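You operate a simulated robot arm through the tools that you are given. There is no shell and no other tool. Be economical: measure what you need, move in short steps, check, and stop when the job is done.

You run a simulated robot arm. Do the job below in one go: nothing can be reset, and whatever is moved stays where it is left.

TASK
Set both panel knobs from the Batch 75 card, then start extractor and drum.
Fine: the extractor first, with the panel's green buttons.

It is judged by the outcome, as a careful person would: the job done as asked, and still so three seconds after it is handed in. It fails if anything else is knocked over, pushed out of place, dropped, spilled or broken.

THE ROBOT
A 7-joint arm with a fingered hand on a trunk, on a base that drives. Base frame: it is fixed to the floor where the robot stands at the start and does not move with it; the origin is under the middle of the robot, x ahead of it, y to its left, z up. Lengths are in cm, angles in degrees, forces in N, time in s.
Its first joint turns from -166.0 to 166.0 degrees. Places, roughly: air knob [70, -30, 110]; black stop button [50, -50, 130]; card [40, -60, 150]; drum lock [40, -60, 100]; drum speed knob [60, -40, 110]; drum switch [50, -50, 100]; main lock [60, -30, 100]; main switch [70, -30, 100]; panel drum button [60, -30, 130]; panel extractor button [70, -30, 130]; panel incline button [60, -40, 130]; panel red button [40, -60, 110]; panel reset button [40, -60, 130]; panel trough button [50, -50, 130]; pull handle [40, -60, 80]; white button [40, -70, 130]. Payload 4.7 kg.
The tool frame sits at the grasp point between the pads (the TCP): z along the fingers, y along the line on which they close. The tips reach 3.6 cm beyond it. Largest opening 12 cm; the body of the gripper starts 4.2 cm behind the TCP. The gripper is a hand of 5 fingers: y runs from the thumb to the fingers, the wrist lies at [-1.8, -12.2, -21] in the tool frame, and closing takes about 1.5 s.
Orientation is that of the tool frame in the base frame, as [roll, pitch, yaw] about the fixed x, y, z axes, in that order (R = Rz(yaw) Ry(pitch) Rx(roll)). With the fingers straight down and the wrist toward the robot, the tool's x, y and z point along [0, 1, 0], [1, 0, 0] and [0, 0, -1] of the base frame.

THE INTERFACE
- The arm moves only by the tool move_arm. Its argument "steps" is a list of rows, each a list of 2 entries, a list of its own where there are three numbers: the shift along the tool's x, y, z in cm, then the turn, a rotation vector about the tool's x, y, z in degrees. In form: [[[tx, ty, tz], [ax, ay, az]], ...]. A call has 1 to 10 rows; each row shifts and turns the commanded pose from where the row before left it, along the tool's axes as they then stand. "hand" is the gripper command, from -1 (fully open) to 1 (shut), values between in proportion, set as the call begins (left out, the last holds). A row lasts 0.2 s, in which the tool goes at most 5 cm and 8.6 degrees; a call with a longer step from one row to the next is refused whole, and so is a gripper value outside its range. Where a pose cannot be reached the arm comes as near as it can. A force on the tool above 40 N (or 10 N above the force at the start of the call, whichever is more), or a blocked arm, ends the call early, and 0.2 s more pass. Each finger travels about 4.5 cm/s and halts on what it meets, pressing with about 27 N; the grip force reading is that of the motor and also rises with nothing between the fingers. The clock runs only during rows and for 0.2 s after the last one: add rows that do not move to give the fingers time. The reply holds the time, the measured pose of the TCP, the force on the tool along the base axes, the opening and the grip force, in the units named above and with some noise, with the torque about the TCP (base axes, N m) and any sound that the robot's microphone picked up, and new pictures: "views" is both (left out), scene, wrist or none.
- Cameras (640 x 400 px; columns grow to the right, rows downward): "scene" is now at [-25.34, 2.96, 125.49]; the picture's right is [-0.55, -0.83, 0.00], its down [-0.13, 0.09, -0.99] and it looks along [0.82, -0.54, -0.16] (base axes); focal length 270 px, centre (320, 200). "wrist" rides on the gripper at [7.3, -9.1, -14.3] in the tool frame; the picture's right is [-0.80, 0.28, -0.53], its down [-0.53, -0.73, 0.42] and it looks along [-0.27, 0.62, 0.74] (tool axes); focal length 234 px, centre (320, 200).
- base_move(legs): drives the robot by 1 to 6 legs, each [ahead, turn to the left] in cm and degrees, along the robot's own axes; the way and the turn of a leg run together, so that a leg with both is an arc; at most 150 cm and 180 degrees a leg. The arm and the cameras ride along, it lands a little off, and it stops where it bumps. It gives what a move gives, and a new picture of the scene camera.
- set_fingers(index, middle, ring, little, thumb_bend, thumb_turn): sets how far each is bent, from 0 (flat) to 100 (curled in); at 30 the hand is open as for a grip, at 70 the pads meet at the TCP. One left out holds its place. A second passes; each finger stops where it meets its share of the squeeze, and holds until it gets a number again. A gripper value or a shape takes the hand back. It gives what a move gives, with no picture; readings hold the bend of each and the force on index, middle, ring, little, thumb and palm. thumb_turn goes from beside the hand (0) to across from the fingers (100), as for a grip.
- set_grasp(shape): the hand has 5 fingers and takes this shape, open, in about a second: jaw (thumb against the fingers, like two jaws); tri (thumb and two fingers); tip (a fingertip pinch); poke (one finger out to press); point (the index stretched); flat (the hand flat); cup (the hand cupped); fist (a fist). The gripper value then closes the fingers along that shape, each until it touches; the sizes above hold for jaw. It gives what a move gives, with no picture.
- turn_head(pan, tilt): turns the head with the scene camera to pan (to the left, within 143 degrees either way) and tilt (down, from -29 to 69), counted from straight ahead of the robot. It gives what a move gives, and a new picture of the scene camera.
- probe_pixels(camera, pixels): for up to 12 pixels [column, row] of the newest picture of that camera ("zoom" is the newest enlarged one), the place [x, y, z] in the base frame of the surface seen there, good to about 0.2 cm. It takes no simulated time.
- inspect(camera, box): a new picture of the part [left, top, right, bottom] of that camera's present view, enlarged. It takes no simulated time.
- job_done(): hands the job in; it is judged then, once.

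Keep the steps short. Do not move on a guess: measure, check each grasp and each placing, and mend mistakes. In all there are 80 turns and 260 pictures (those below and enlarged ones count). Leave the gripper open and the arm clear of the work at the hand-in unless told otherwise, and finish with a single line.

The tools are called as a command line: name --argument value ..., lists and objects as JSON in quotes. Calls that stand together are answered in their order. move_arm: Moves the arm, as the interface text tells. Its arguments: {"type":"object","properties":{"steps":{"type":"array","items":{"type":"array"}},"hand":{"type":"number"},"views":{"type":"string","enum":["both","scene","wrist","none"]}},"required":["steps"]} The other tools are called the same way: set_grasp (shape) gives the hand a shape; set_fingers (index, middle, ring, little, thumb_bend, thumb_turn) moves the fingers one by one; base_move (legs) drives the base; turn_head (pan, tilt) turns the head that bears the scene camera; probe_pixels (camera, pixels) gives the place of the surface under pixels of a picture; inspect (camera, box) takes an enlarged picture of a part of a camera's view; job_done () hands the job in.

At the start:

```text
clock: 0.0
position: [55.56, -23.92, 137.98]
tool_rot: [-180.0, 0.0, 90.0]
wrist_force: [-0.1, -0.8, -0.1]
ft_torque: [0.02, -0.02, 0.01]
gripper_width: 11.98
finger_force: 0.1
shape: jaw
bend: [30.0, 30.0, 30.0, 30.0, 30.0, 98.0]
finger forces: [0.0, 0.1, 0.1, 0.0, 0.0, 0.0]
robot x, y, heading: [-0.03, 0.54, 0.2]
head pan, tilt: [-33.5, 9.1]
```

scene: 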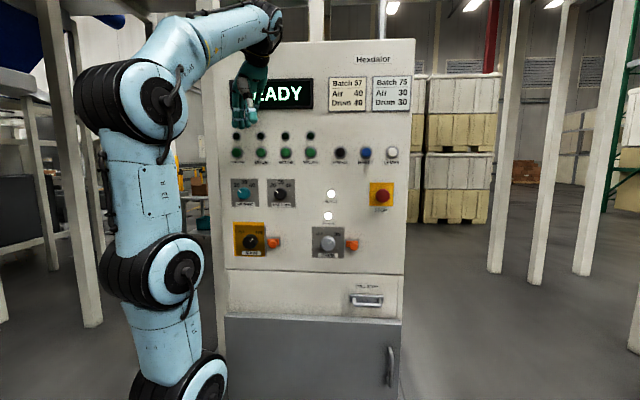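
wrist: 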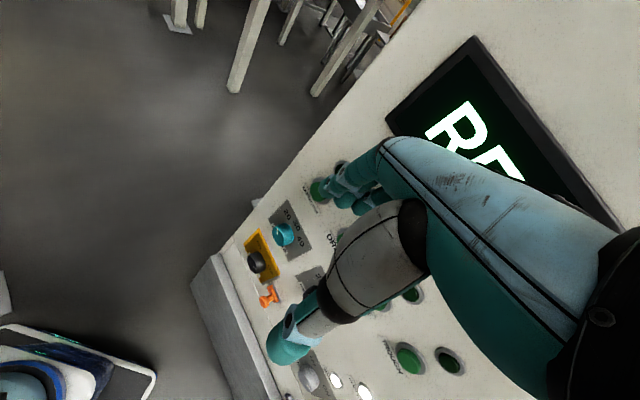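

I see the panel with the card at upper right (Batch 75: Air 30, Drum 30). I'll enlarge the card, buttons and knobs to read them.

inspect --camera "scene" --box '[320, 65, 420, 127]'

inspect --camera "scene" --box '[220, 125, 410, 205]'

inspect --camera "scene" --box '[220, 170, 380, 270]'

probe_pixels --camera "scene" --pixels '[[236, 153], [261, 153], [285, 153], [310, 153], [244, 192], [281, 193], [236, 168], [300, 220], [250, 242], [328, 242], [381, 194], [225, 200]]'

```text
6.40 times, centred on (370, 96) of scene
```

zoom: 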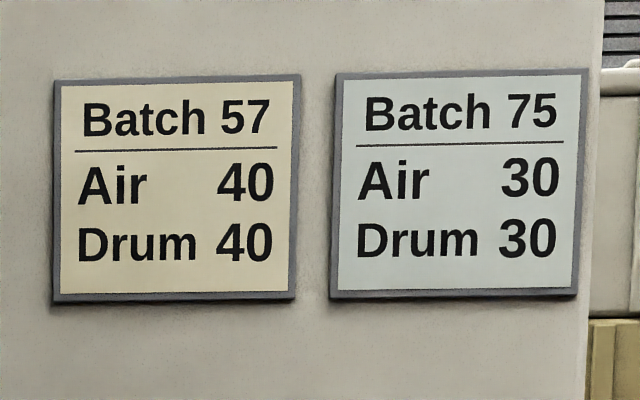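

```text
3.37 times, centred on (315, 165) of scene
```

zoom: 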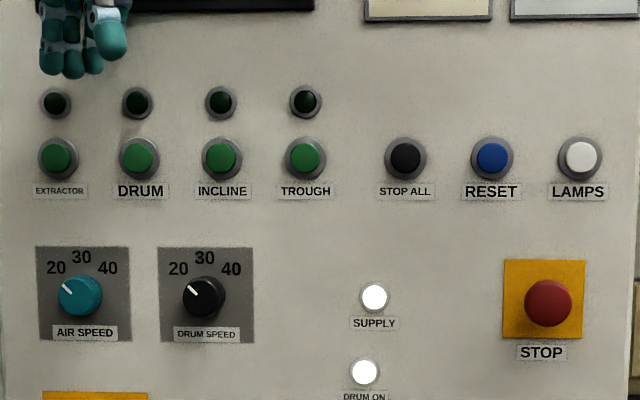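

```text
4.00 times, centred on (300, 220) of scene
```

zoom: 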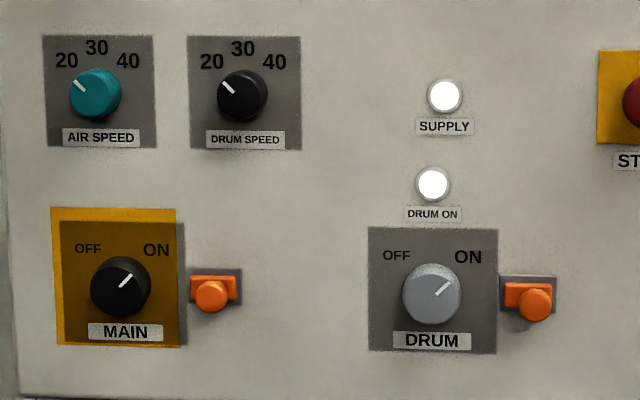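

```text
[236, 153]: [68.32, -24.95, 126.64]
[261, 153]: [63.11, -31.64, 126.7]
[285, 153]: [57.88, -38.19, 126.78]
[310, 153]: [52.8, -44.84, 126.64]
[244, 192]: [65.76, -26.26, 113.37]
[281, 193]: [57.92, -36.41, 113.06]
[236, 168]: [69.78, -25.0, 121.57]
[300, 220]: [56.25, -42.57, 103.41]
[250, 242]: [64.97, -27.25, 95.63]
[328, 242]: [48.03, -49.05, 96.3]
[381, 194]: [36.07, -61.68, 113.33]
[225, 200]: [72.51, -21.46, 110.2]
```

The Batch 75 card (right one) reads Air 30, Drum 30. Both knobs are at 20, both switches are ON, and supply is lit. The panel normal points into [0.79,-0.61,0], and the knobs stick out about 2.4 cm. First I'll back away from the panel and yaw the tool to face it.

move_arm --steps '[[[2.0, -2.6, 0], [0, 0, 0]], [[2.0, -2.6, 0], [0, 0, 0]], [[2.0, -2.6, 0], [0, 0, 0]], [[0, 0, 0], [0, 0, 7.52]], [[0, 0, 0], [0, 0, 7.52]], [[0, 0, 0], [0, 0, 7.52]], [[0, 0, 0], [0, 0, 7.52]], [[0, 0, 0], [0, 0, 7.52]]]' --views "scene"

```text
clock: 1.8
position: [47.88, -17.96, 138.12]
tool_rot: [-179.9, 0.0, 52.3]
wrist_force: [0.2, -0.8, -0.9]
ft_torque: [-0.03, -0.02, -0.02]
gripper_width: 11.97
finger_force: 0.2
shape: jaw
bend: [30.0, 30.0, 30.0, 30.0, 30.0, 98.0]
finger forces: [0.0, 0.0, 0.0, 0.0, 0.0, 0.1]
robot x, y, heading: [-0.15, 0.08, -0.3]
head pan, tilt: [-33.5, 9.1]
```

scene: 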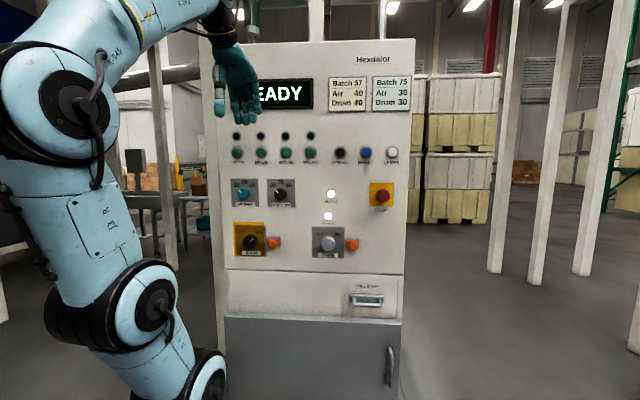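

Yaw is right. Next I'll pitch the hand up to point at the panel, about its own x, in small rows.

move_arm --steps '[[[0, 0, 0], [-8.2, 0, 0]], [[0, 0, 0], [-8.2, 0, 0]], [[0, 0, 0], [-8.2, 0, 0]], [[0, 0, 0], [-8.2, 0, 0]], [[0, 0, 0], [-8.2, 0, 0]], [[0, 0, 0], [-8.2, 0, 0]], [[0, 0, 0], [-8.2, 0, 0]], [[0, 0, 0], [-8.2, 0, 0]], [[0, 0, 0], [-8.2, 0, 0]], [[0, 0, 0], [-8.2, 0, 0]]]'

```text
clock: 4.0
position: [47.78, -18.03, 137.88]
tool_rot: [97.9, 0.0, 52.5]
wrist_force: [0.7, -0.9, -2.1]
ft_torque: [-0.05, -0.07, 0.05]
gripper_width: 11.99
finger_force: 0.2
shape: jaw
bend: [30.0, 30.0, 30.0, 30.0, 30.0, 98.0]
finger forces: [0.1, 0.0, 0.1, 0.0, 0.0, 0.0]
robot x, y, heading: [-0.05, 0.21, 0.1]
head pan, tilt: [-33.5, 9.1]
```

scene: 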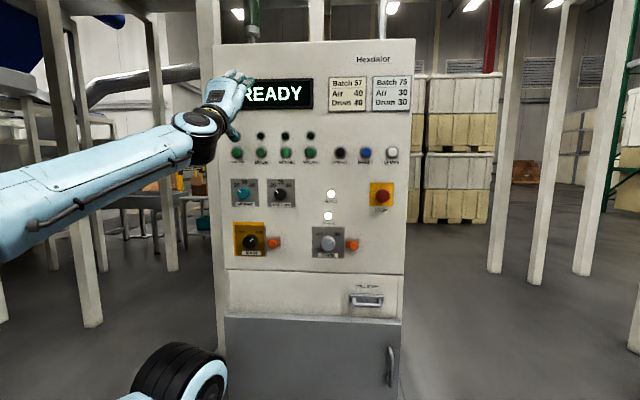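
wrist: 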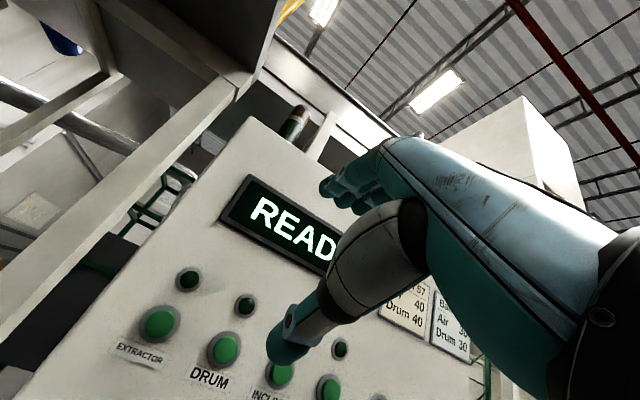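

Good. I'll finish the pitch, take the tri shape, and measure the knobs more exactly in an enlarged view.

set_grasp --shape "tri"

move_arm --steps '[[[0, 0, -2], [-7.9, 0, 0]], [[0, -4, 0], [0, 0, 0]]]'

inspect --camera "scene" --box '[226, 170, 306, 220]'

```text
clock: 4.9
position: [47.77, -17.88, 137.99]
tool_rot: [98.1, 0.0, 52.5]
wrist_force: [0.5, -0.6, -0.1]
ft_torque: [0.0, 0.0, -0.05]
gripper_width: 11.96
finger_force: 0.0
shape: tri
bend: [30.0, 30.0, 99.0, 99.0, 30.0, 98.0]
finger forces: [0.0, 0.0, 0.0, 0.1, 0.1, 0.0]
robot x, y, heading: [0.04, -0.03, -0.0]
head pan, tilt: [-33.5, 9.1]
```

```text
clock: 5.5
position: [46.09, -16.73, 134.26]
tool_rot: [90.0, -0.1, 52.4]
wrist_force: [0.5, 0.1, 0.5]
ft_torque: [0.0, -0.02, 0.03]
gripper_width: 12.01
finger_force: 0.0
shape: tri
bend: [30.0, 30.0, 99.0, 99.0, 30.0, 98.0]
finger forces: [0.0, 0.0, 0.0, 0.0, 0.1, 0.0]
robot x, y, heading: [0.05, -0.14, -0.3]
head pan, tilt: [-33.5, 9.1]
```

scene: 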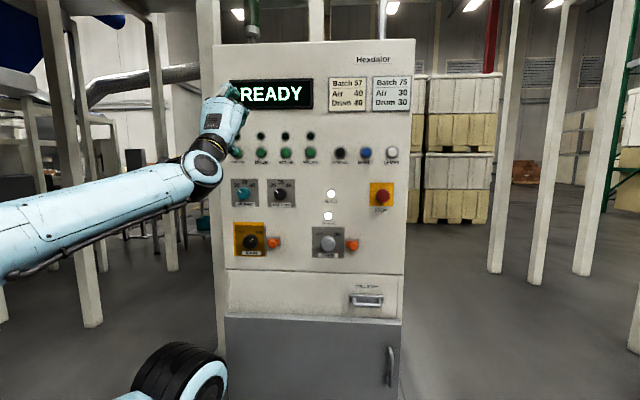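
wrist: 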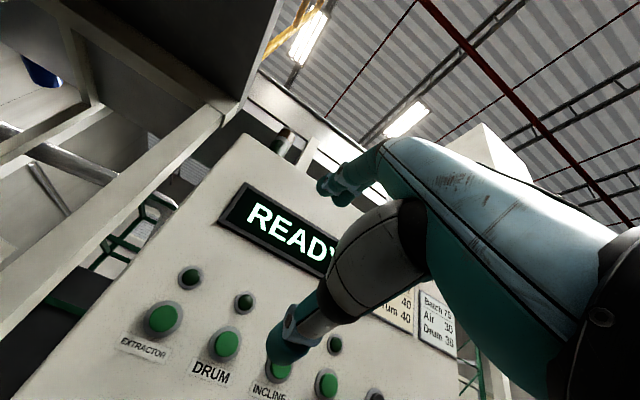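

```text
8.00 times, centred on (266, 195) of scene
```

zoom: 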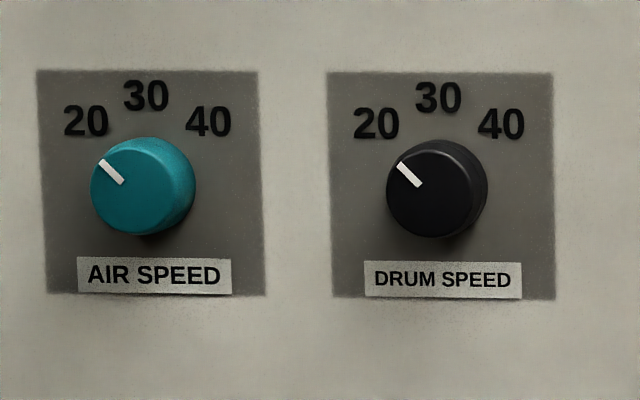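

probe_pixels --camera "zoom" --pixels '[[137, 190], [93, 190], [178, 190], [137, 143], [137, 232], [430, 193], [390, 193], [470, 193], [430, 235], [290, 190], [60, 190], [500, 190]]'

```text
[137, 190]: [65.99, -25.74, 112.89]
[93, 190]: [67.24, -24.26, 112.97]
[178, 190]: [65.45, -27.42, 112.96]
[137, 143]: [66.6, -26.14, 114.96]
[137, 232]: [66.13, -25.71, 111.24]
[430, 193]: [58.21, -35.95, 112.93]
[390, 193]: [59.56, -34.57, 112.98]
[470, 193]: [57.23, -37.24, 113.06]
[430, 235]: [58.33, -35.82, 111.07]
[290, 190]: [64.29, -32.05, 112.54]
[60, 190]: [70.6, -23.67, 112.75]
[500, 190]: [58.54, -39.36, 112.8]
```

Knobs: diameter ~3.9 cm, height 2.4 cm, centres at z 113. Now I'll probe my fingertips in the wrist picture to see how they sit relative to the TCP.

probe_pixels --camera "wrist" --pixels '[[270, 352], [285, 345], [300, 355], [285, 320], [322, 185], [335, 187], [340, 200], [350, 170], [370, 185]]'

```text
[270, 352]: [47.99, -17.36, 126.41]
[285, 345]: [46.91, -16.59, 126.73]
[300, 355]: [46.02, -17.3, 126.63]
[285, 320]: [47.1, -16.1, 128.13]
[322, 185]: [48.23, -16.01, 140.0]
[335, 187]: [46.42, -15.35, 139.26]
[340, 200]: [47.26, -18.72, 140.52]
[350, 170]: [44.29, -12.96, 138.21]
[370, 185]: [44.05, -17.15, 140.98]
```

Open tips reach about 2 cm past the TCP. I'll close in the air to knob size (about 4.5 cm) and measure the tip reach.

move_arm --steps '[[[0, 0, 0], [0, 0, 0]], [[0, 0, 0], [0, 0, 0]], [[0, 0, 0], [0, 0, 0]], [[0, 0, 0], [0, 0, 0]], [[0, 0, 0], [0, 0, 0]]]' --hand 0.25 --views "wrist"

inspect --camera "wrist" --box '[240, 160, 400, 260]'

```text
clock: 6.7
position: [46.13, -16.74, 134.17]
tool_rot: [90.0, 0.0, 52.4]
wrist_force: [-0.3, -0.7, 0.1]
ft_torque: [-0.03, 0.01, -0.01]
gripper_width: 4.55
finger_force: 0.0
shape: tri
bend: [74.0, 50.0, 99.0, 99.0, 73.0, 100.0]
finger forces: [0.0, 0.1, 0.0, 0.0, 0.0, 0.1]
robot x, y, heading: [0.02, -0.02, 0.0]
head pan, tilt: [-33.5, 9.1]
```

wrist: 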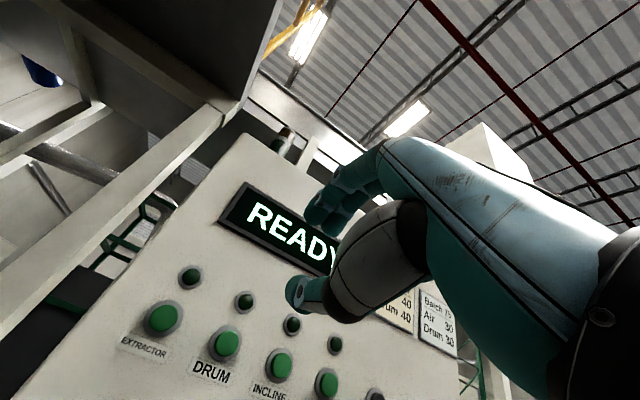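

```text
4.00 times, centred on (320, 210) of wrist
```

zoom: 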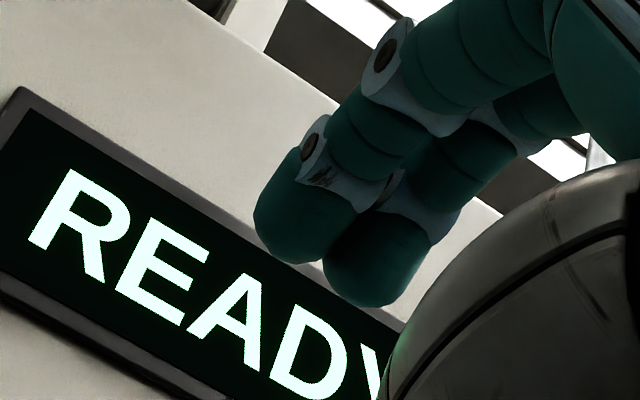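

probe_pixels --camera "zoom" --pixels '[[262, 225], [290, 255], [275, 200], [335, 275], [380, 295], [360, 260]]'

probe_pixels --camera "wrist" --pixels '[[288, 290], [295, 282], [300, 300], [300, 308]]'

```text
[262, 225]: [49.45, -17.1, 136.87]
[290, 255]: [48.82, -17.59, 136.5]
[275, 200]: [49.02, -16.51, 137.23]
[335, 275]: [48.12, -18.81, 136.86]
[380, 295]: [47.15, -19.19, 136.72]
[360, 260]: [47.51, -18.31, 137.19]
```

```text
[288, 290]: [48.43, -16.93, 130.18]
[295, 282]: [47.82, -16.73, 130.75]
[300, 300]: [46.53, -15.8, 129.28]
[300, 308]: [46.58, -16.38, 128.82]
```

Closed to knob size, the finger tips reach ~2.9 cm past the TCP and the thumb ~2 cm. So the TCP should sit at about depth 66.9 (panel plate at 70.4). I'll reopen and move to 6 cm in front of the air knob, rolled -24°.

move_arm --steps '[[[1.01, -4.18, 0], [0, 0, 0]], [[1.01, -4.18, 0], [0, 0, 0]], [[1.01, -4.18, 0], [0, 0, 0]], [[1.01, -4.18, 0], [0, 0, 0]], [[1.01, -4.18, 0], [0, 0, 0]], [[0, 0, 4.7], [0, 0, 0]], [[0, 0, 4.7], [0, 0, 0]], [[0, 0, 3], [0, 0, -8]], [[0, 0, 0], [0, 0, -8]], [[0, 0, 0], [0, 0, -8]]]' --hand -1

```text
clock: 8.9
position: [52.7, -22.79, 119.87]
tool_rot: [90.2, 24.1, 52.5]
wrist_force: [0.4, -0.1, 0.0]
ft_torque: [0.0, 0.0, -0.01]
gripper_width: 12.0
finger_force: 0.0
shape: tri
bend: [30.0, 30.0, 99.0, 99.0, 30.0, 98.0]
finger forces: [0.1, 0.0, 0.1, 0.1, 0.0, 0.0]
out of reach, approached as far as the arm can: row 2, 3, 4, 5, 6, 7
robot x, y, heading: [0.04, -0.0, -0.1]
head pan, tilt: [-33.5, 9.1]
```

scene: 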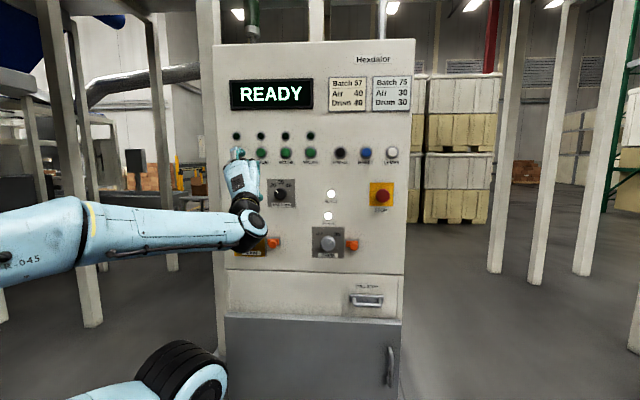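
wrist: 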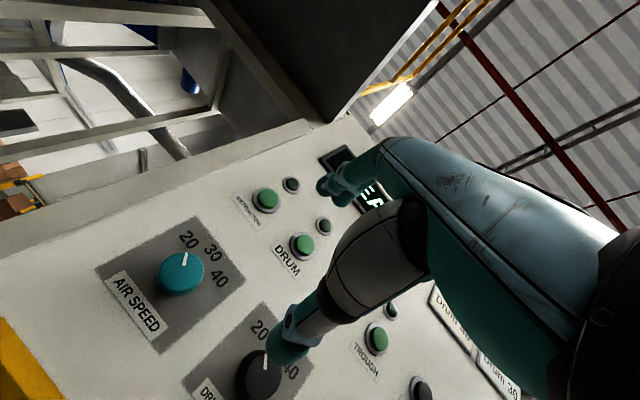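

The arm is too folded for the low pose, since the robot stands too near. I'll check behind before backing the base off.

turn_head --pan 143 --tilt 35

turn_head --pan -143 --tilt 35

```text
clock: 11.6
position: [52.63, -22.72, 119.79]
tool_rot: [90.1, 24.1, 52.4]
wrist_force: [0.1, -0.9, -0.3]
ft_torque: [0.0, -0.02, -0.04]
gripper_width: 12.0
finger_force: 0.0
shape: tri
bend: [30.0, 30.0, 99.0, 99.0, 30.0, 98.0]
finger forces: [0.0, 0.1, 0.0, 0.0, 0.0, 0.1]
robot x, y, heading: [-0.44, 0.15, -0.1]
head pan, tilt: [143.0, 35.0]
```

scene: 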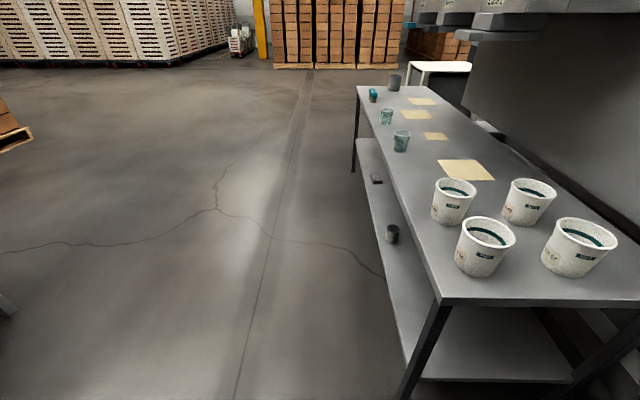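

```text
clock: 15.5
position: [52.59, -22.82, 119.82]
tool_rot: [90.1, 24.1, 52.5]
wrist_force: [0.3, -0.8, 0.7]
ft_torque: [-0.05, 0.02, 0.01]
gripper_width: 12.01
finger_force: 0.0
shape: tri
bend: [30.0, 30.0, 99.0, 99.0, 30.0, 98.0]
finger forces: [0.1, 0.0, 0.0, 0.0, 0.0, 0.0]
robot x, y, heading: [-0.34, -0.13, -0.1]
head pan, tilt: [-143.0, 35.0]
```

scene: 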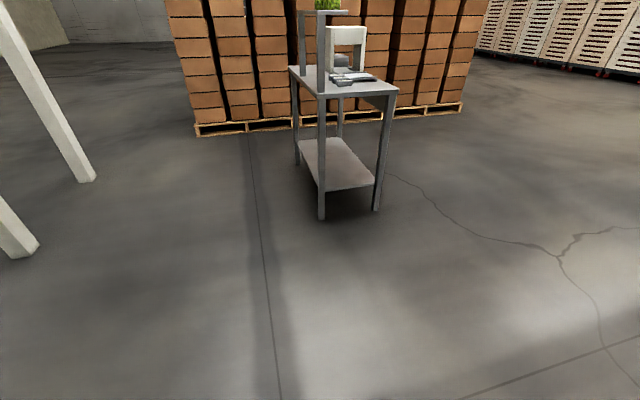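

Behind is clear (the table stands off to the left). Backing off 20 cm straight, then the head returns.

base_move --legs '[[-20, 0]]'

turn_head --pan -30 --tilt 9

```text
clock: 17.1
position: [32.99, -22.7, 119.89]
tool_rot: [90.1, 24.0, 52.5]
wrist_force: [0.1, -0.2, 0.0]
ft_torque: [-0.02, 0.01, 0.06]
gripper_width: 11.98
finger_force: 0.0
shape: tri
bend: [30.0, 30.0, 99.0, 99.0, 30.0, 98.0]
finger forces: [0.0, 0.0, 0.0, 0.0, 0.0, 0.0]
robot x, y, heading: [-19.7, 0.01, 0.2]
head pan, tilt: [-143.0, 35.0]
```

scene: 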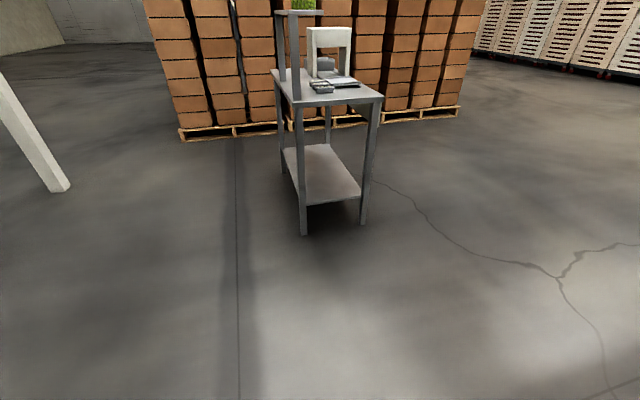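

```text
clock: 19.0
position: [33.04, -22.73, 119.91]
tool_rot: [90.1, 24.0, 52.6]
wrist_force: [-0.5, 0.6, 0.7]
ft_torque: [0.0, 0.0, -0.07]
gripper_width: 11.99
finger_force: 0.1
shape: tri
bend: [30.0, 30.0, 99.0, 99.0, 30.0, 98.0]
finger forces: [0.1, 0.1, 0.0, 0.0, 0.0, 0.1]
robot x, y, heading: [-19.71, -0.08, 0.2]
head pan, tilt: [-30.0, 9.0]
```

scene: 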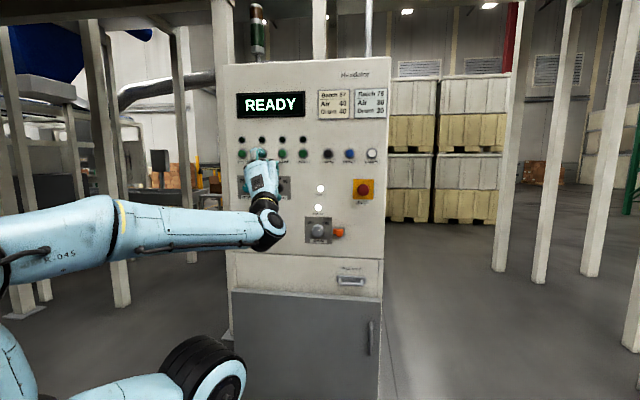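

Plenty of room now. Moving to 6 cm before the air knob (depth 61, height 113.3).

move_arm --steps '[[[2.706, 0.173, 3.0], [0, 0, 0]], [[2.706, 0.173, 3.0], [0, 0, 0]], [[2.706, 0.173, 3.0], [0, 0, 0]], [[2.706, 0.173, 3.0], [0, 0, 0]], [[2.706, 0.173, 3.0], [0, 0, 0]], [[2.706, 0.173, 3.0], [0, 0, 0]], [[2.706, 0.173, 3.0], [0, 0, 0]], [[0, 0, 0], [0, 0, 0]]]'

```text
clock: 20.8
position: [48.48, -30.6, 119.35]
tool_rot: [90.8, 24.0, 54.0]
wrist_force: [0.7, -0.5, -1.0]
ft_torque: [0.01, 0.01, -0.01]
gripper_width: 11.99
finger_force: 0.0
shape: tri
bend: [30.0, 30.0, 99.0, 99.0, 30.0, 98.0]
finger forces: [0.1, 0.0, 0.0, 0.0, 0.0, 0.1]
out of reach, approached as far as the arm can: row 2, 3, 4, 5, 6, 7
robot x, y, heading: [-19.63, 0.02, 0.3]
head pan, tilt: [-30.0, 9.0]
```

scene: 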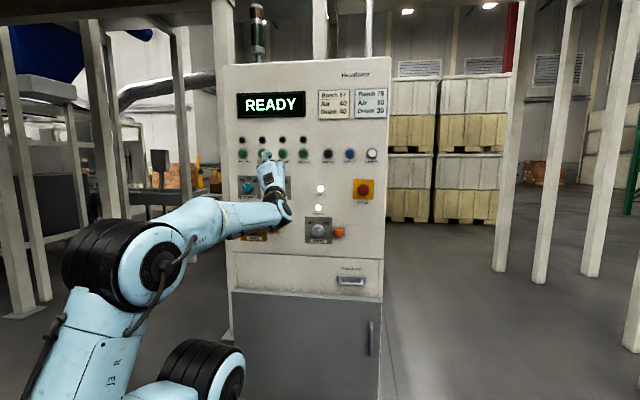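
wrist: 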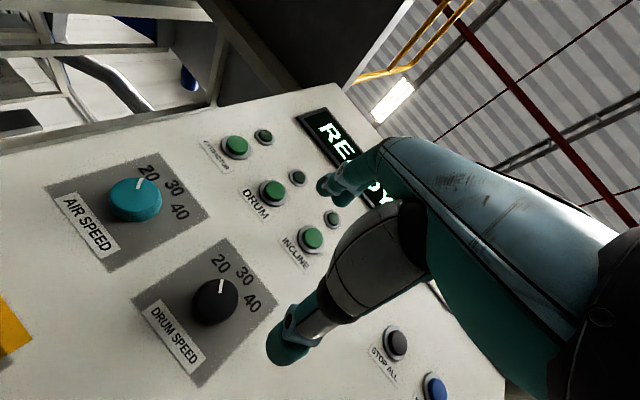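

The move left got stuck (position [48.5,-30.6,119.4]); it looks like a wrist limit with this roll. I'll back off a little and roll the hand the other way (clockwise) to free it.

move_arm --steps '[[[0, 0, -4], [0, 0, 8]], [[0, 0, -4], [0, 0, 8]], [[0, 0, 0], [0, 0, 8]], [[0, 0, 0], [0, 0, 8]], [[0, 0, 0], [0, 0, 8]], [[0, 0, 0], [0, 0, 8]], [[0, 0, 0], [0, 0, 8]], [[0, 0, 0], [0, 0, 8]], [[0, 0, 0], [0, 0, 0]]]' --views "scene"

```text
clock: 22.8
position: [41.28, -26.41, 119.03]
tool_rot: [90.3, 9.9, 52.8]
wrist_force: [0.4, -0.3, 0.3]
ft_torque: [0.01, 0.01, 0.02]
gripper_width: 12.03
finger_force: 0.1
shape: tri
bend: [30.0, 30.0, 99.0, 99.0, 30.0, 98.0]
finger forces: [0.1, 0.0, 0.0, 0.0, 0.0, 0.0]
out of reach, approached as far as the arm can: row 2, 3, 4, 5, 6, 7, 8
robot x, y, heading: [-20.13, -0.4, 0.2]
head pan, tilt: [-30.0, 9.0]
```

scene: 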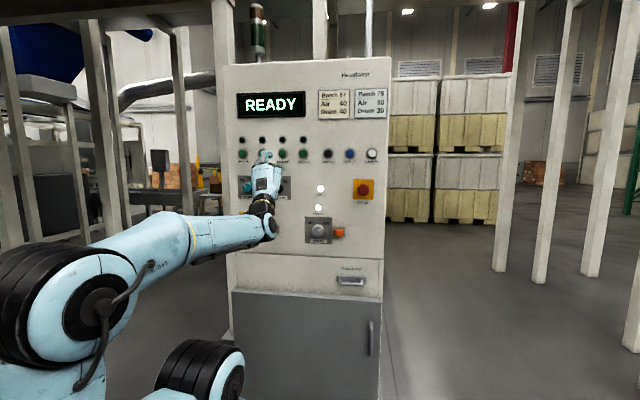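

Clockwise roll is what is limited, so I'll try rolling counter-clockwise to about -70° and see how much freedom that gives.

move_arm --steps '[[[0, 0, 0], [0, 0, -8.5]], [[0, 0, 0], [0, 0, -8.5]], [[0, 0, 0], [0, 0, -8.5]], [[0, 0, 0], [0, 0, -8.5]], [[0, 0, 0], [0, 0, -8.5]], [[0, 0, 0], [0, 0, -8.5]], [[0, 0, 0], [0, 0, -8.5]], [[0, 0, 0], [0, 0, 0]]]' --views "scene"

```text
clock: 24.6
position: [41.28, -26.59, 119.06]
tool_rot: [90.7, 69.4, 53.3]
wrist_force: [0.2, 0.3, -0.3]
ft_torque: [0.0, 0.02, -0.04]
gripper_width: 11.97
finger_force: 0.0
shape: tri
bend: [30.0, 30.0, 99.0, 99.0, 30.0, 98.0]
finger forces: [0.0, 0.0, 0.1, 0.0, 0.1, 0.0]
robot x, y, heading: [-19.33, -0.34, -0.0]
head pan, tilt: [-30.0, 9.0]
```

scene: 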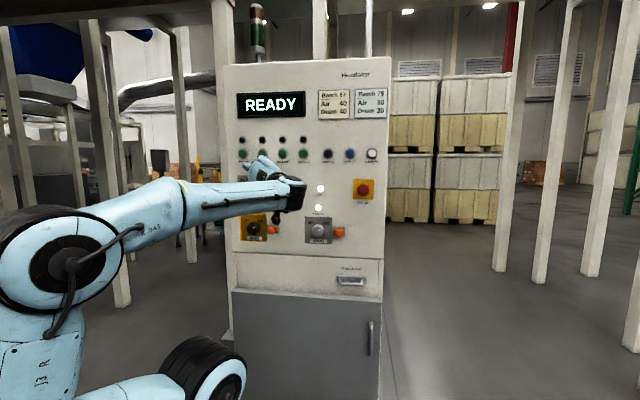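

Free. Now moving left and down to the air knob axis with this roll.

move_arm --steps '[[[2.17, 2.52, 1.8], [0, 0, 0]], [[2.17, 2.52, 1.8], [0, 0, 0]], [[2.17, 2.52, 1.8], [0, 0, 0]], [[2.17, 2.52, 1.8], [0, 0, 0]], [[2.17, 2.52, 1.8], [0, 0, 0]], [[0, 0, 0], [0, 0, 0]]]'

```text
clock: 26.0
position: [52.26, -18.44, 119.13]
tool_rot: [93.7, 69.6, 56.4]
wrist_force: [-0.1, 0.1, -0.3]
ft_torque: [0.03, 0.03, -0.01]
gripper_width: 12.02
finger_force: 0.1
shape: tri
bend: [30.0, 30.0, 99.0, 99.0, 30.0, 98.0]
finger forces: [0.1, 0.1, 0.0, 0.1, 0.1, 0.1]
out of reach, approached as far as the arm can: row 2, 3, 4, 5
robot x, y, heading: [-19.58, -0.19, 0.1]
head pan, tilt: [-30.0, 9.0]
```

scene: 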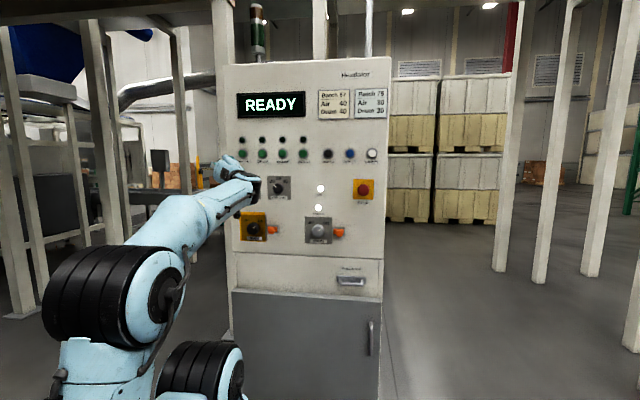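
wrist: 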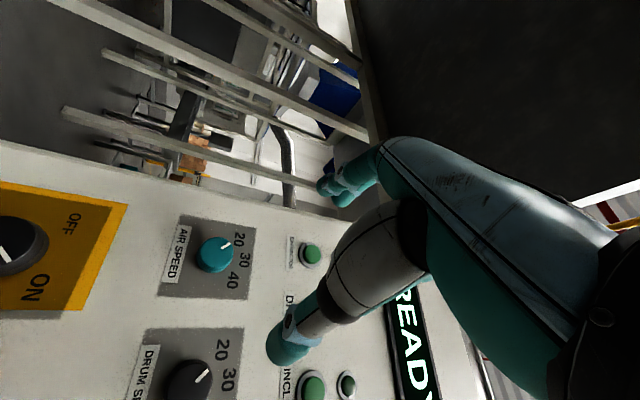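

The height seems to hang at z≈119 each time. I'll test single directions: pull back 8 cm, then go down, to find which way frees it.

move_arm --steps '[[[0, 0, -4], [0, 0, 0]], [[0, 0, -4], [0, 0, 0]], [[2.81, -1.06, 0], [0, 0, 0]], [[2.81, -1.06, 0], [0, 0, 0]], [[0, 0, 0], [0, 0, 0]]]' --views "none"

turn_head --pan -10 --tilt 40

```text
clock: 27.2
position: [44.05, -16.31, 119.21]
tool_rot: [93.6, 69.4, 56.5]
wrist_force: [-0.4, 0.2, -0.1]
ft_torque: [0.0, 0.01, 0.01]
gripper_width: 12.02
finger_force: 0.0
shape: tri
bend: [30.0, 30.0, 99.0, 99.0, 30.0, 98.0]
finger forces: [0.1, 0.0, 0.1, 0.0, 0.1, 0.0]
out of reach, approached as far as the arm can: row 1, 2, 3, 4
robot x, y, heading: [-19.74, 0.24, -0.3]
head pan, tilt: [-30.0, 9.0]
```

```text
clock: 28.1
position: [43.98, -16.35, 119.2]
tool_rot: [93.7, 69.5, 56.5]
wrist_force: [-0.8, -0.8, 0.1]
ft_torque: [-0.01, -0.05, 0.0]
gripper_width: 12.02
finger_force: 0.0
shape: tri
bend: [30.0, 30.0, 99.0, 99.0, 30.0, 98.0]
finger forces: [0.0, 0.0, 0.1, 0.0, 0.1, 0.1]
robot x, y, heading: [-19.75, -0.11, 0.2]
head pan, tilt: [-10.0, 40.0]
```

scene: 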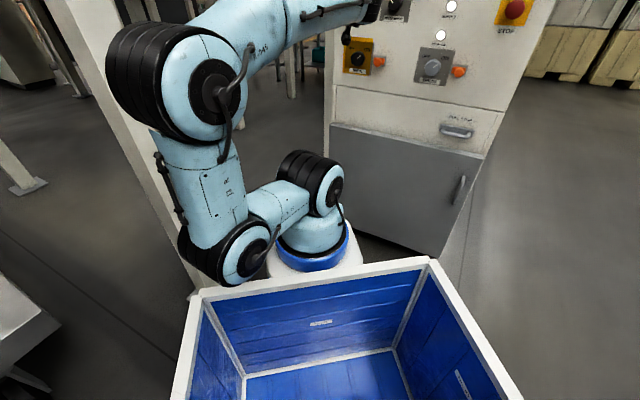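

I'll measure where the arm's links are.

probe_pixels --camera "scene" --pixels '[[310, 262], [313, 232], [325, 185], [285, 200], [240, 258], [205, 190], [210, 90], [130, 80], [280, 40], [340, 10], [372, 8], [400, 265]]'

turn_head --pan -20 --tilt 15

```text
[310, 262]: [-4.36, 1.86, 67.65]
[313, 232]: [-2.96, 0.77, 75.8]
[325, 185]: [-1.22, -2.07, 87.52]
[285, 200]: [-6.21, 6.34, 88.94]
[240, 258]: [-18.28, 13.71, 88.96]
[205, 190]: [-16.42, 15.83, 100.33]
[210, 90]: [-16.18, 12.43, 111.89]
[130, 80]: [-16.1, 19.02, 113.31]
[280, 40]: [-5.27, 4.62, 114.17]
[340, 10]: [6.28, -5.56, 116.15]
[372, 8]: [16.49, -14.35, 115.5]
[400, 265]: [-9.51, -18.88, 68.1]
```

```text
clock: 29.0
position: [43.99, -16.39, 119.18]
tool_rot: [93.8, 69.5, 56.7]
wrist_force: [-0.3, -0.9, -0.2]
ft_torque: [0.01, 0.0, 0.0]
gripper_width: 12.0
finger_force: 0.2
shape: tri
bend: [30.0, 30.0, 99.0, 99.0, 30.0, 98.0]
finger forces: [0.1, 0.1, 0.0, 0.0, 0.0, 0.0]
robot x, y, heading: [-19.79, -0.51, 0.2]
head pan, tilt: [-20.0, 15.0]
```

scene: 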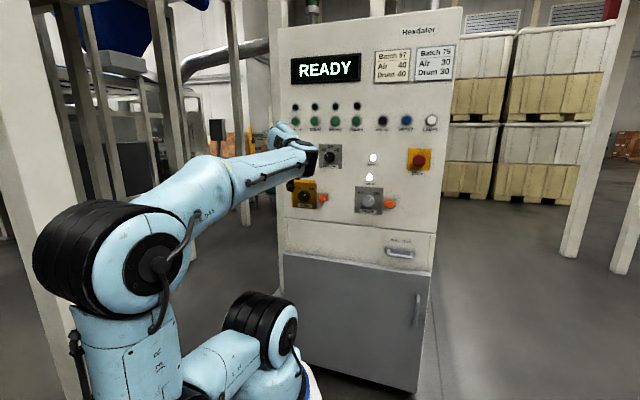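

The arm is folded far back: the arm's axis is at about [-1,0] and its wrist only ~22 cm from it, so the robot is still too close. Before backing off more, I'll check the clearance to the table on the left.

turn_head --pan 120 --tilt 40

probe_pixels --camera "scene" --pixels '[[320, 380], [320, 300], [320, 250], [400, 300], [250, 300], [450, 350], [200, 350], [500, 250], [100, 300]]'

```text
clock: 31.2
position: [43.99, -16.43, 119.05]
tool_rot: [93.9, 69.5, 56.7]
wrist_force: [-0.2, 0.1, -0.4]
ft_torque: [0.0, -0.01, 0.02]
gripper_width: 12.01
finger_force: 0.1
shape: tri
bend: [30.0, 30.0, 99.0, 99.0, 30.0, 98.0]
finger forces: [0.1, 0.0, 0.1, 0.0, 0.1, 0.0]
robot x, y, heading: [-19.92, -0.05, -0.2]
head pan, tilt: [120.0, 40.0]
```

scene: 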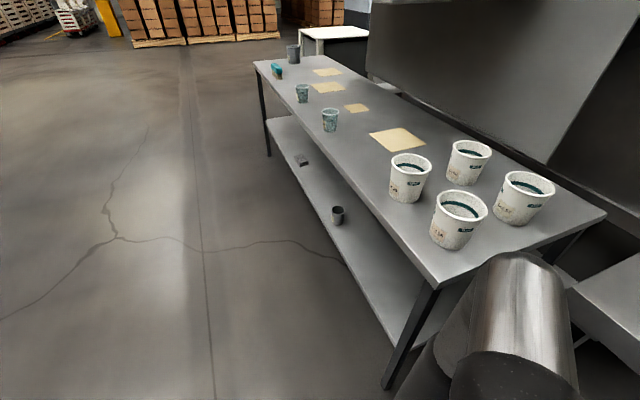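

```text
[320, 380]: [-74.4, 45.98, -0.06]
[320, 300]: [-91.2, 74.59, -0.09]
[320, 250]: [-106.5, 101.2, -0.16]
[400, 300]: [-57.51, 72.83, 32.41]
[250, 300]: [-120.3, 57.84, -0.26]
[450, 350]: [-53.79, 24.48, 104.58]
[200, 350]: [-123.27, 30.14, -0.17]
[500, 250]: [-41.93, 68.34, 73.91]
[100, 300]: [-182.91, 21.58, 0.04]
```

The table edge is at y≈68, well clear. Backing off 18 cm more.

base_move --legs '[[-18, 0]]'

turn_head --pan -26 --tilt 12

```text
clock: 32.8
position: [25.79, -16.55, 119.18]
tool_rot: [93.6, 69.5, 56.2]
wrist_force: [-0.2, 0.0, -0.2]
ft_torque: [0.0, 0.03, -0.01]
gripper_width: 11.96
finger_force: 0.0
shape: tri
bend: [30.0, 30.0, 99.0, 99.0, 30.0, 98.0]
finger forces: [0.0, 0.0, 0.0, 0.0, 0.0, 0.0]
robot x, y, heading: [-37.52, 0.06, -0.2]
head pan, tilt: [120.0, 40.0]
```

scene: 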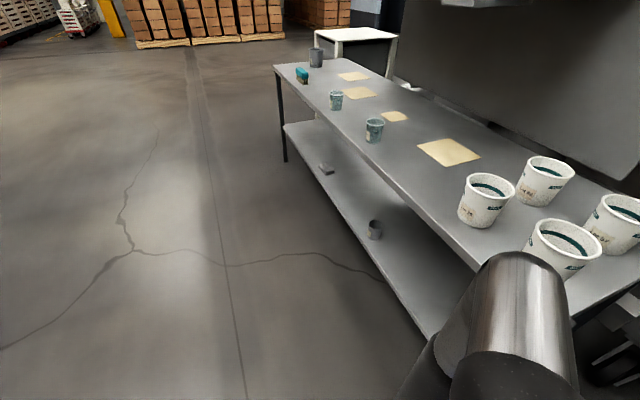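

```text
clock: 35.1
position: [25.79, -16.49, 119.15]
tool_rot: [93.8, 69.4, 56.5]
wrist_force: [0.3, -0.7, -0.5]
ft_torque: [0.05, -0.04, 0.0]
gripper_width: 12.02
finger_force: 0.0
shape: tri
bend: [30.0, 30.0, 99.0, 99.0, 30.0, 98.0]
finger forces: [0.0, 0.1, 0.0, 0.0, 0.0, 0.1]
robot x, y, heading: [-37.62, -0.35, -0.3]
head pan, tilt: [-26.0, 12.0]
```

scene: 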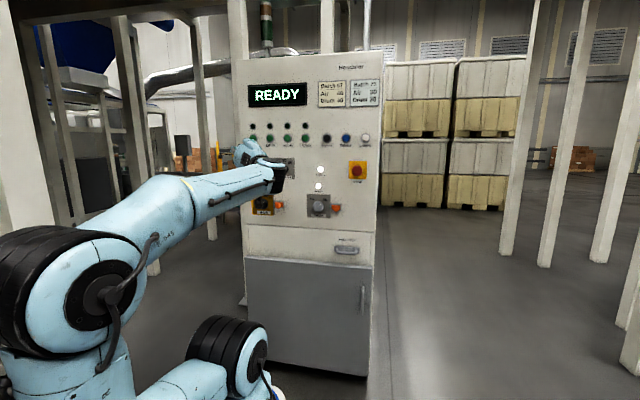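

Now extend forward and left toward the knob axis, with the same orientation.

move_arm --steps '[[[0, 0, 3.5], [0, 0, 0]], [[0, 0, 3.5], [0, 0, 0]], [[0.7, 1.87, 3.5], [0, 0, 0]], [[0.7, 1.87, 3.5], [0, 0, 0]], [[0.7, 1.87, 3.5], [0, 0, 0]], [[0.7, 1.87, 0], [0, 0, 0]], [[0.7, 1.87, 0], [0, 0, 0]], [[0, 0, 0], [0, 0, 0]]]' --views "scene"

```text
clock: 36.9
position: [43.61, -19.74, 123.27]
tool_rot: [95.3, 69.6, 58.0]
wrist_force: [0.3, 0.5, 0.1]
ft_torque: [0.01, 0.0, -0.03]
gripper_width: 11.97
finger_force: 0.0
shape: tri
bend: [30.0, 30.0, 99.0, 99.0, 30.0, 98.0]
finger forces: [0.0, 0.1, 0.1, 0.1, 0.0, 0.0]
out of reach, approached as far as the arm can: row 3, 4, 5, 6, 7
robot x, y, heading: [-37.63, -0.0, -0.2]
head pan, tilt: [-26.0, 12.0]
```

scene: 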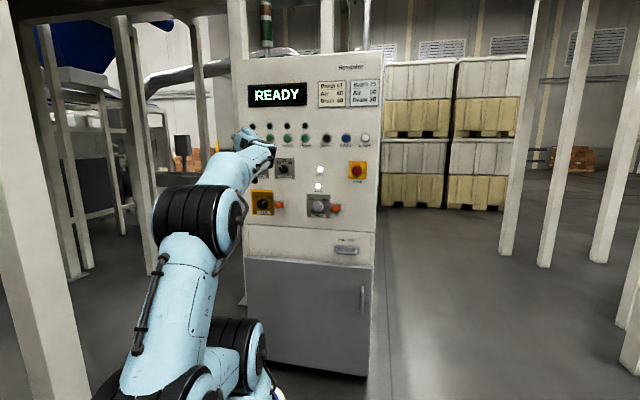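

Straight in works, but left is limited: the hand can't point further right than the arm's bearing, so the arm's axis must stand more to the left. I'll retract the hand and locate the posts on the left before shifting the base.

move_arm --steps '[[[0, 0, -4], [0, 0, 0]], [[0, 0, -4], [0, 0, 0]], [[0, 0, -4], [0, 0, 0]], [[0, 0, -4], [0, 0, 0]], [[0, 0, -3], [0, 0, 0]]]' --views "none"

turn_head --pan 20 --tilt 25

probe_pixels --camera "scene" --pixels '[[60, 200], [120, 200], [200, 200], [280, 200], [350, 200], [420, 200], [500, 200], [560, 200], [200, 330], [350, 330], [500, 330], [620, 200]]'

```text
clock: 38.1
position: [28.71, -8.21, 123.59]
tool_rot: [94.4, 69.5, 57.1]
wrist_force: [-0.7, -0.5, 0.4]
ft_torque: [-0.03, -0.08, -0.06]
gripper_width: 12.01
finger_force: 0.1
shape: tri
bend: [30.0, 30.0, 99.0, 99.0, 30.0, 98.0]
finger forces: [0.0, 0.1, 0.0, 0.0, 0.1, 0.1]
robot x, y, heading: [-37.67, 0.35, -0.2]
head pan, tilt: [-26.0, 12.0]
```

```text
clock: 39.2
position: [28.76, -8.23, 123.8]
tool_rot: [94.3, 69.5, 57.0]
wrist_force: [-0.2, -0.5, -1.8]
ft_torque: [-0.01, 0.0, -0.01]
gripper_width: 12.0
finger_force: 0.0
shape: tri
bend: [30.0, 30.0, 99.0, 99.0, 30.0, 98.0]
finger forces: [0.0, 0.0, 0.0, 0.0, 0.0, 0.0]
robot x, y, heading: [-37.92, 0.1, -0.3]
head pan, tilt: [20.0, 25.0]
```

scene: 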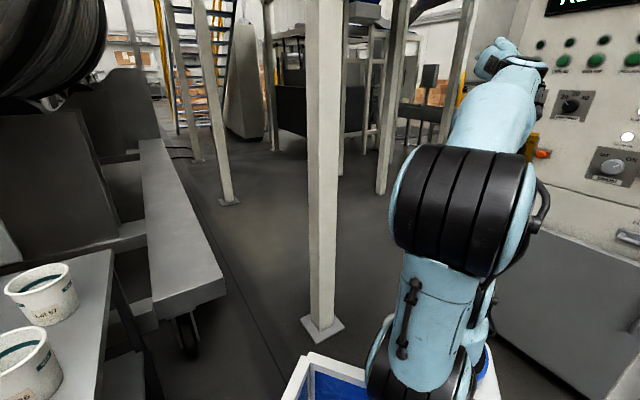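

```text
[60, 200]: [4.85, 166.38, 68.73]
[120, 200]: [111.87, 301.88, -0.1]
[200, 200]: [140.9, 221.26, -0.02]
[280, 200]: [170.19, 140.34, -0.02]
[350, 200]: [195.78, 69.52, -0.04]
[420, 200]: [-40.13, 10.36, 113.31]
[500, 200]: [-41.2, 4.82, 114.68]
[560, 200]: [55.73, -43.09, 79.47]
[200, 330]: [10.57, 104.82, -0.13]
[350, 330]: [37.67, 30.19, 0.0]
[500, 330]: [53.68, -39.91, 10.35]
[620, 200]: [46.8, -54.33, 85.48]
```

A post stands at about [38,31], so the hand must be on the right during the turn. Moving the hand sideways to the right (free direction) first.

move_arm --steps '[[[-1.41, -3.74, 0.3], [0, 0, 0]], [[-1.41, -3.74, 0.3], [0, 0, 0]], [[-1.41, -3.74, 0.3], [0, 0, 0]], [[-1.41, -3.74, 0.3], [0, 0, 0]], [[-1.41, -3.74, 0.3], [0, 0, 0]], [[-1.41, -3.74, 0.3], [0, 0, 0]], [[-1.41, -3.74, 0.3], [0, 0, 0]], [[-1.41, -3.74, 0.3], [0, 0, 0]], [[-1.41, -3.74, 0.3], [0, 0, 0]]]' --views "scene"

```text
clock: 41.2
position: [8.98, -38.35, 124.02]
tool_rot: [93.7, 69.6, 56.4]
wrist_force: [-0.4, 1.0, 1.0]
ft_torque: [0.0, 0.04, -0.04]
gripper_width: 11.99
finger_force: 0.0
shape: tri
bend: [30.0, 30.0, 99.0, 99.0, 30.0, 98.0]
finger forces: [0.0, 0.1, 0.1, 0.0, 0.0, 0.0]
robot x, y, heading: [-37.83, 0.04, -0.0]
head pan, tilt: [20.0, 25.0]
```

scene: 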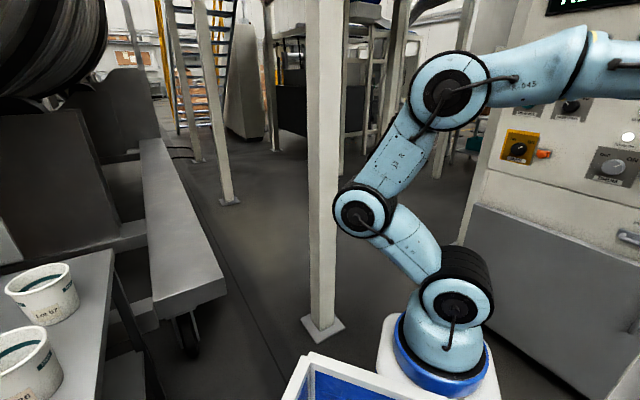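

probe_pixels --camera "scene" --pixels '[[450, 90], [362, 212], [322, 100], [328, 250], [455, 305], [390, 325], [330, 365], [222, 290], [322, 330]]'

```text
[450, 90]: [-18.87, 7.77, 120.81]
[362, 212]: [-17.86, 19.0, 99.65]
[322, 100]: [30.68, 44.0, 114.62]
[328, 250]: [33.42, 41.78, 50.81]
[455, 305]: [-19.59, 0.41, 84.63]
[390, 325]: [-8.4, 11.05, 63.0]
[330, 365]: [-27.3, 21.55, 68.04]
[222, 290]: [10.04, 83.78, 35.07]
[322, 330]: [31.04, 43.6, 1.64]
```

Clearances suffice: post at [33,44], bench corner at [10,84]. Turning left 30°, then 20 cm ahead.

base_move --legs '[[0, 30], [20, 0]]'

turn_head --pan -60 --tilt 12

```text
clock: 44.3
position: [38.71, 0.62, 123.82]
tool_rot: [93.5, 69.4, 86.9]
wrist_force: [-0.1, -0.1, 0.0]
ft_torque: [-0.05, -0.01, 0.0]
gripper_width: 12.02
finger_force: 0.0
shape: tri
bend: [30.0, 30.0, 99.0, 99.0, 30.0, 98.0]
finger forces: [0.0, 0.0, 0.0, 0.0, 0.1, 0.1]
robot x, y, heading: [-21.29, 10.12, 30.5]
head pan, tilt: [20.0, 25.0]
```

scene: 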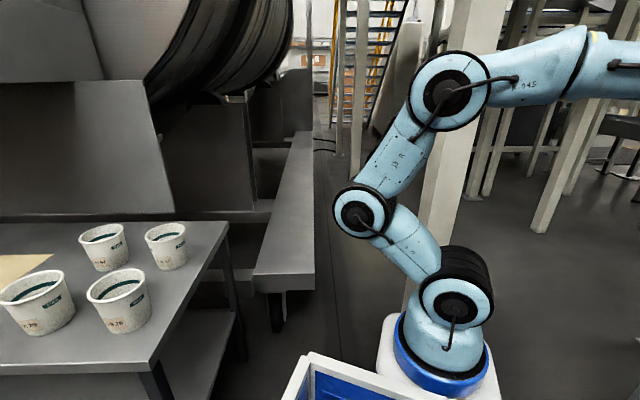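

```text
clock: 45.8
position: [38.69, 0.68, 123.99]
tool_rot: [93.9, 69.5, 87.2]
wrist_force: [-0.1, -0.2, 0.8]
ft_torque: [0.01, 0.01, -0.01]
gripper_width: 12.0
finger_force: 0.0
shape: tri
bend: [30.0, 30.0, 99.0, 99.0, 30.0, 98.0]
finger forces: [0.0, 0.0, 0.1, 0.0, 0.0, 0.1]
robot x, y, heading: [-21.21, 9.66, 30.3]
head pan, tilt: [-60.0, 12.0]
```

scene: 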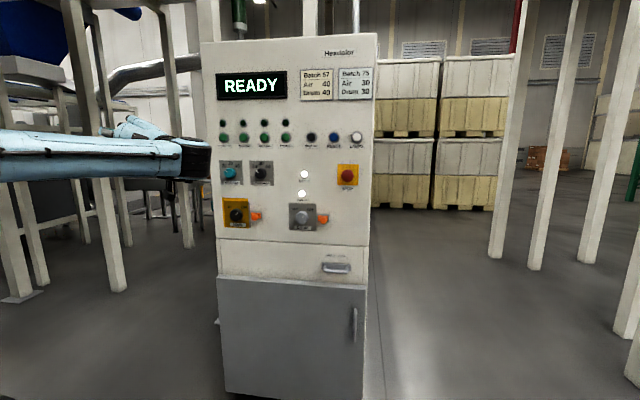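

Arm axis is now about 45-50 cm-plus in front of the knobs. I'll yaw the hand back toward the panel (-34.6°), then roll it upright.

move_arm --steps '[[[0, 0, 0], [6.48, -2.44, 0]], [[0, 0, 0], [6.48, -2.44, 0]], [[0, 0, 0], [6.48, -2.44, 0]], [[0, 0, 0], [6.48, -2.44, 0]], [[0, 0, 0], [6.48, -2.44, 0]], [[0, 0, 0], [0, 0, 8]], [[0, 0, 0], [0, 0, 8]], [[0, 0, 0], [0, 0, 8]], [[0, 0, 0], [0, 0, 8]], [[0, 0, 0], [0, 0, 8]]]' --views "scene"

```text
clock: 48.0
position: [37.03, -1.19, 124.94]
tool_rot: [91.5, 30.3, 50.1]
wrist_force: [-0.8, -1.0, 0.1]
ft_torque: [-0.04, 0.02, 0.01]
gripper_width: 12.02
finger_force: 0.1
shape: tri
bend: [30.0, 30.0, 99.0, 99.0, 30.0, 98.0]
finger forces: [0.0, 0.1, 0.1, 0.1, 0.0, 0.0]
out of reach, approached as far as the arm can: row 9, 10
robot x, y, heading: [-21.57, 10.0, 30.5]
head pan, tilt: [-60.0, 12.0]
```

scene: 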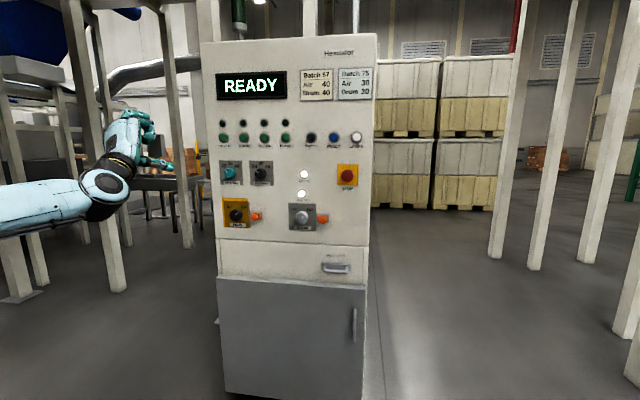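

Moving right and forward a bit to free the roll, then rolling on to upright.

move_arm --steps '[[[-1.38, -0.8, 3], [0, 0, 0]], [[-1.38, -0.8, 3], [0, 0, 0]], [[-1.38, -0.8, 3], [0, 0, 0]], [[-1.38, -0.8, 3], [0, 0, 0]], [[-1.38, -0.8, 3], [0, 0, 0]], [[0, 0, 0], [0, 0, 8]], [[0, 0, 0], [0, 0, 8]], [[0, 0, 0], [0, 0, 8]], [[0, 0, 0], [0, 0, 6]], [[0, 0, 0], [0, 0, 0]]]' --views "scene"

```text
clock: 50.2
position: [40.83, -18.62, 125.41]
tool_rot: [91.5, 1.1, 50.3]
wrist_force: [-0.1, 0.6, 0.2]
ft_torque: [0.01, -0.01, 0.02]
gripper_width: 12.0
finger_force: 0.1
shape: tri
bend: [30.0, 30.0, 99.0, 99.0, 30.0, 98.0]
finger forces: [0.1, 0.0, 0.1, 0.0, 0.0, 0.0]
out of reach, approached as far as the arm can: row 8, 9
robot x, y, heading: [-21.14, 9.77, 30.6]
head pan, tilt: [-60.0, 12.0]
```

scene: 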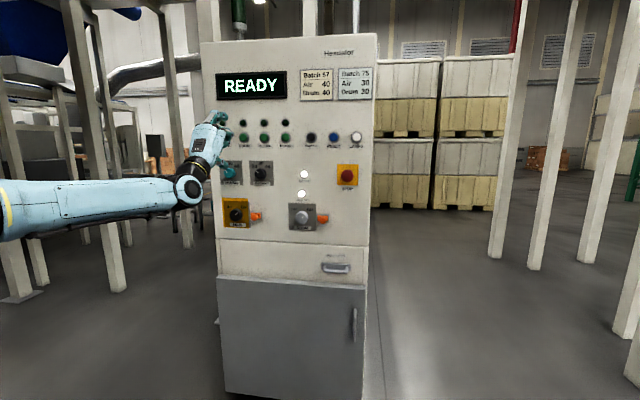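

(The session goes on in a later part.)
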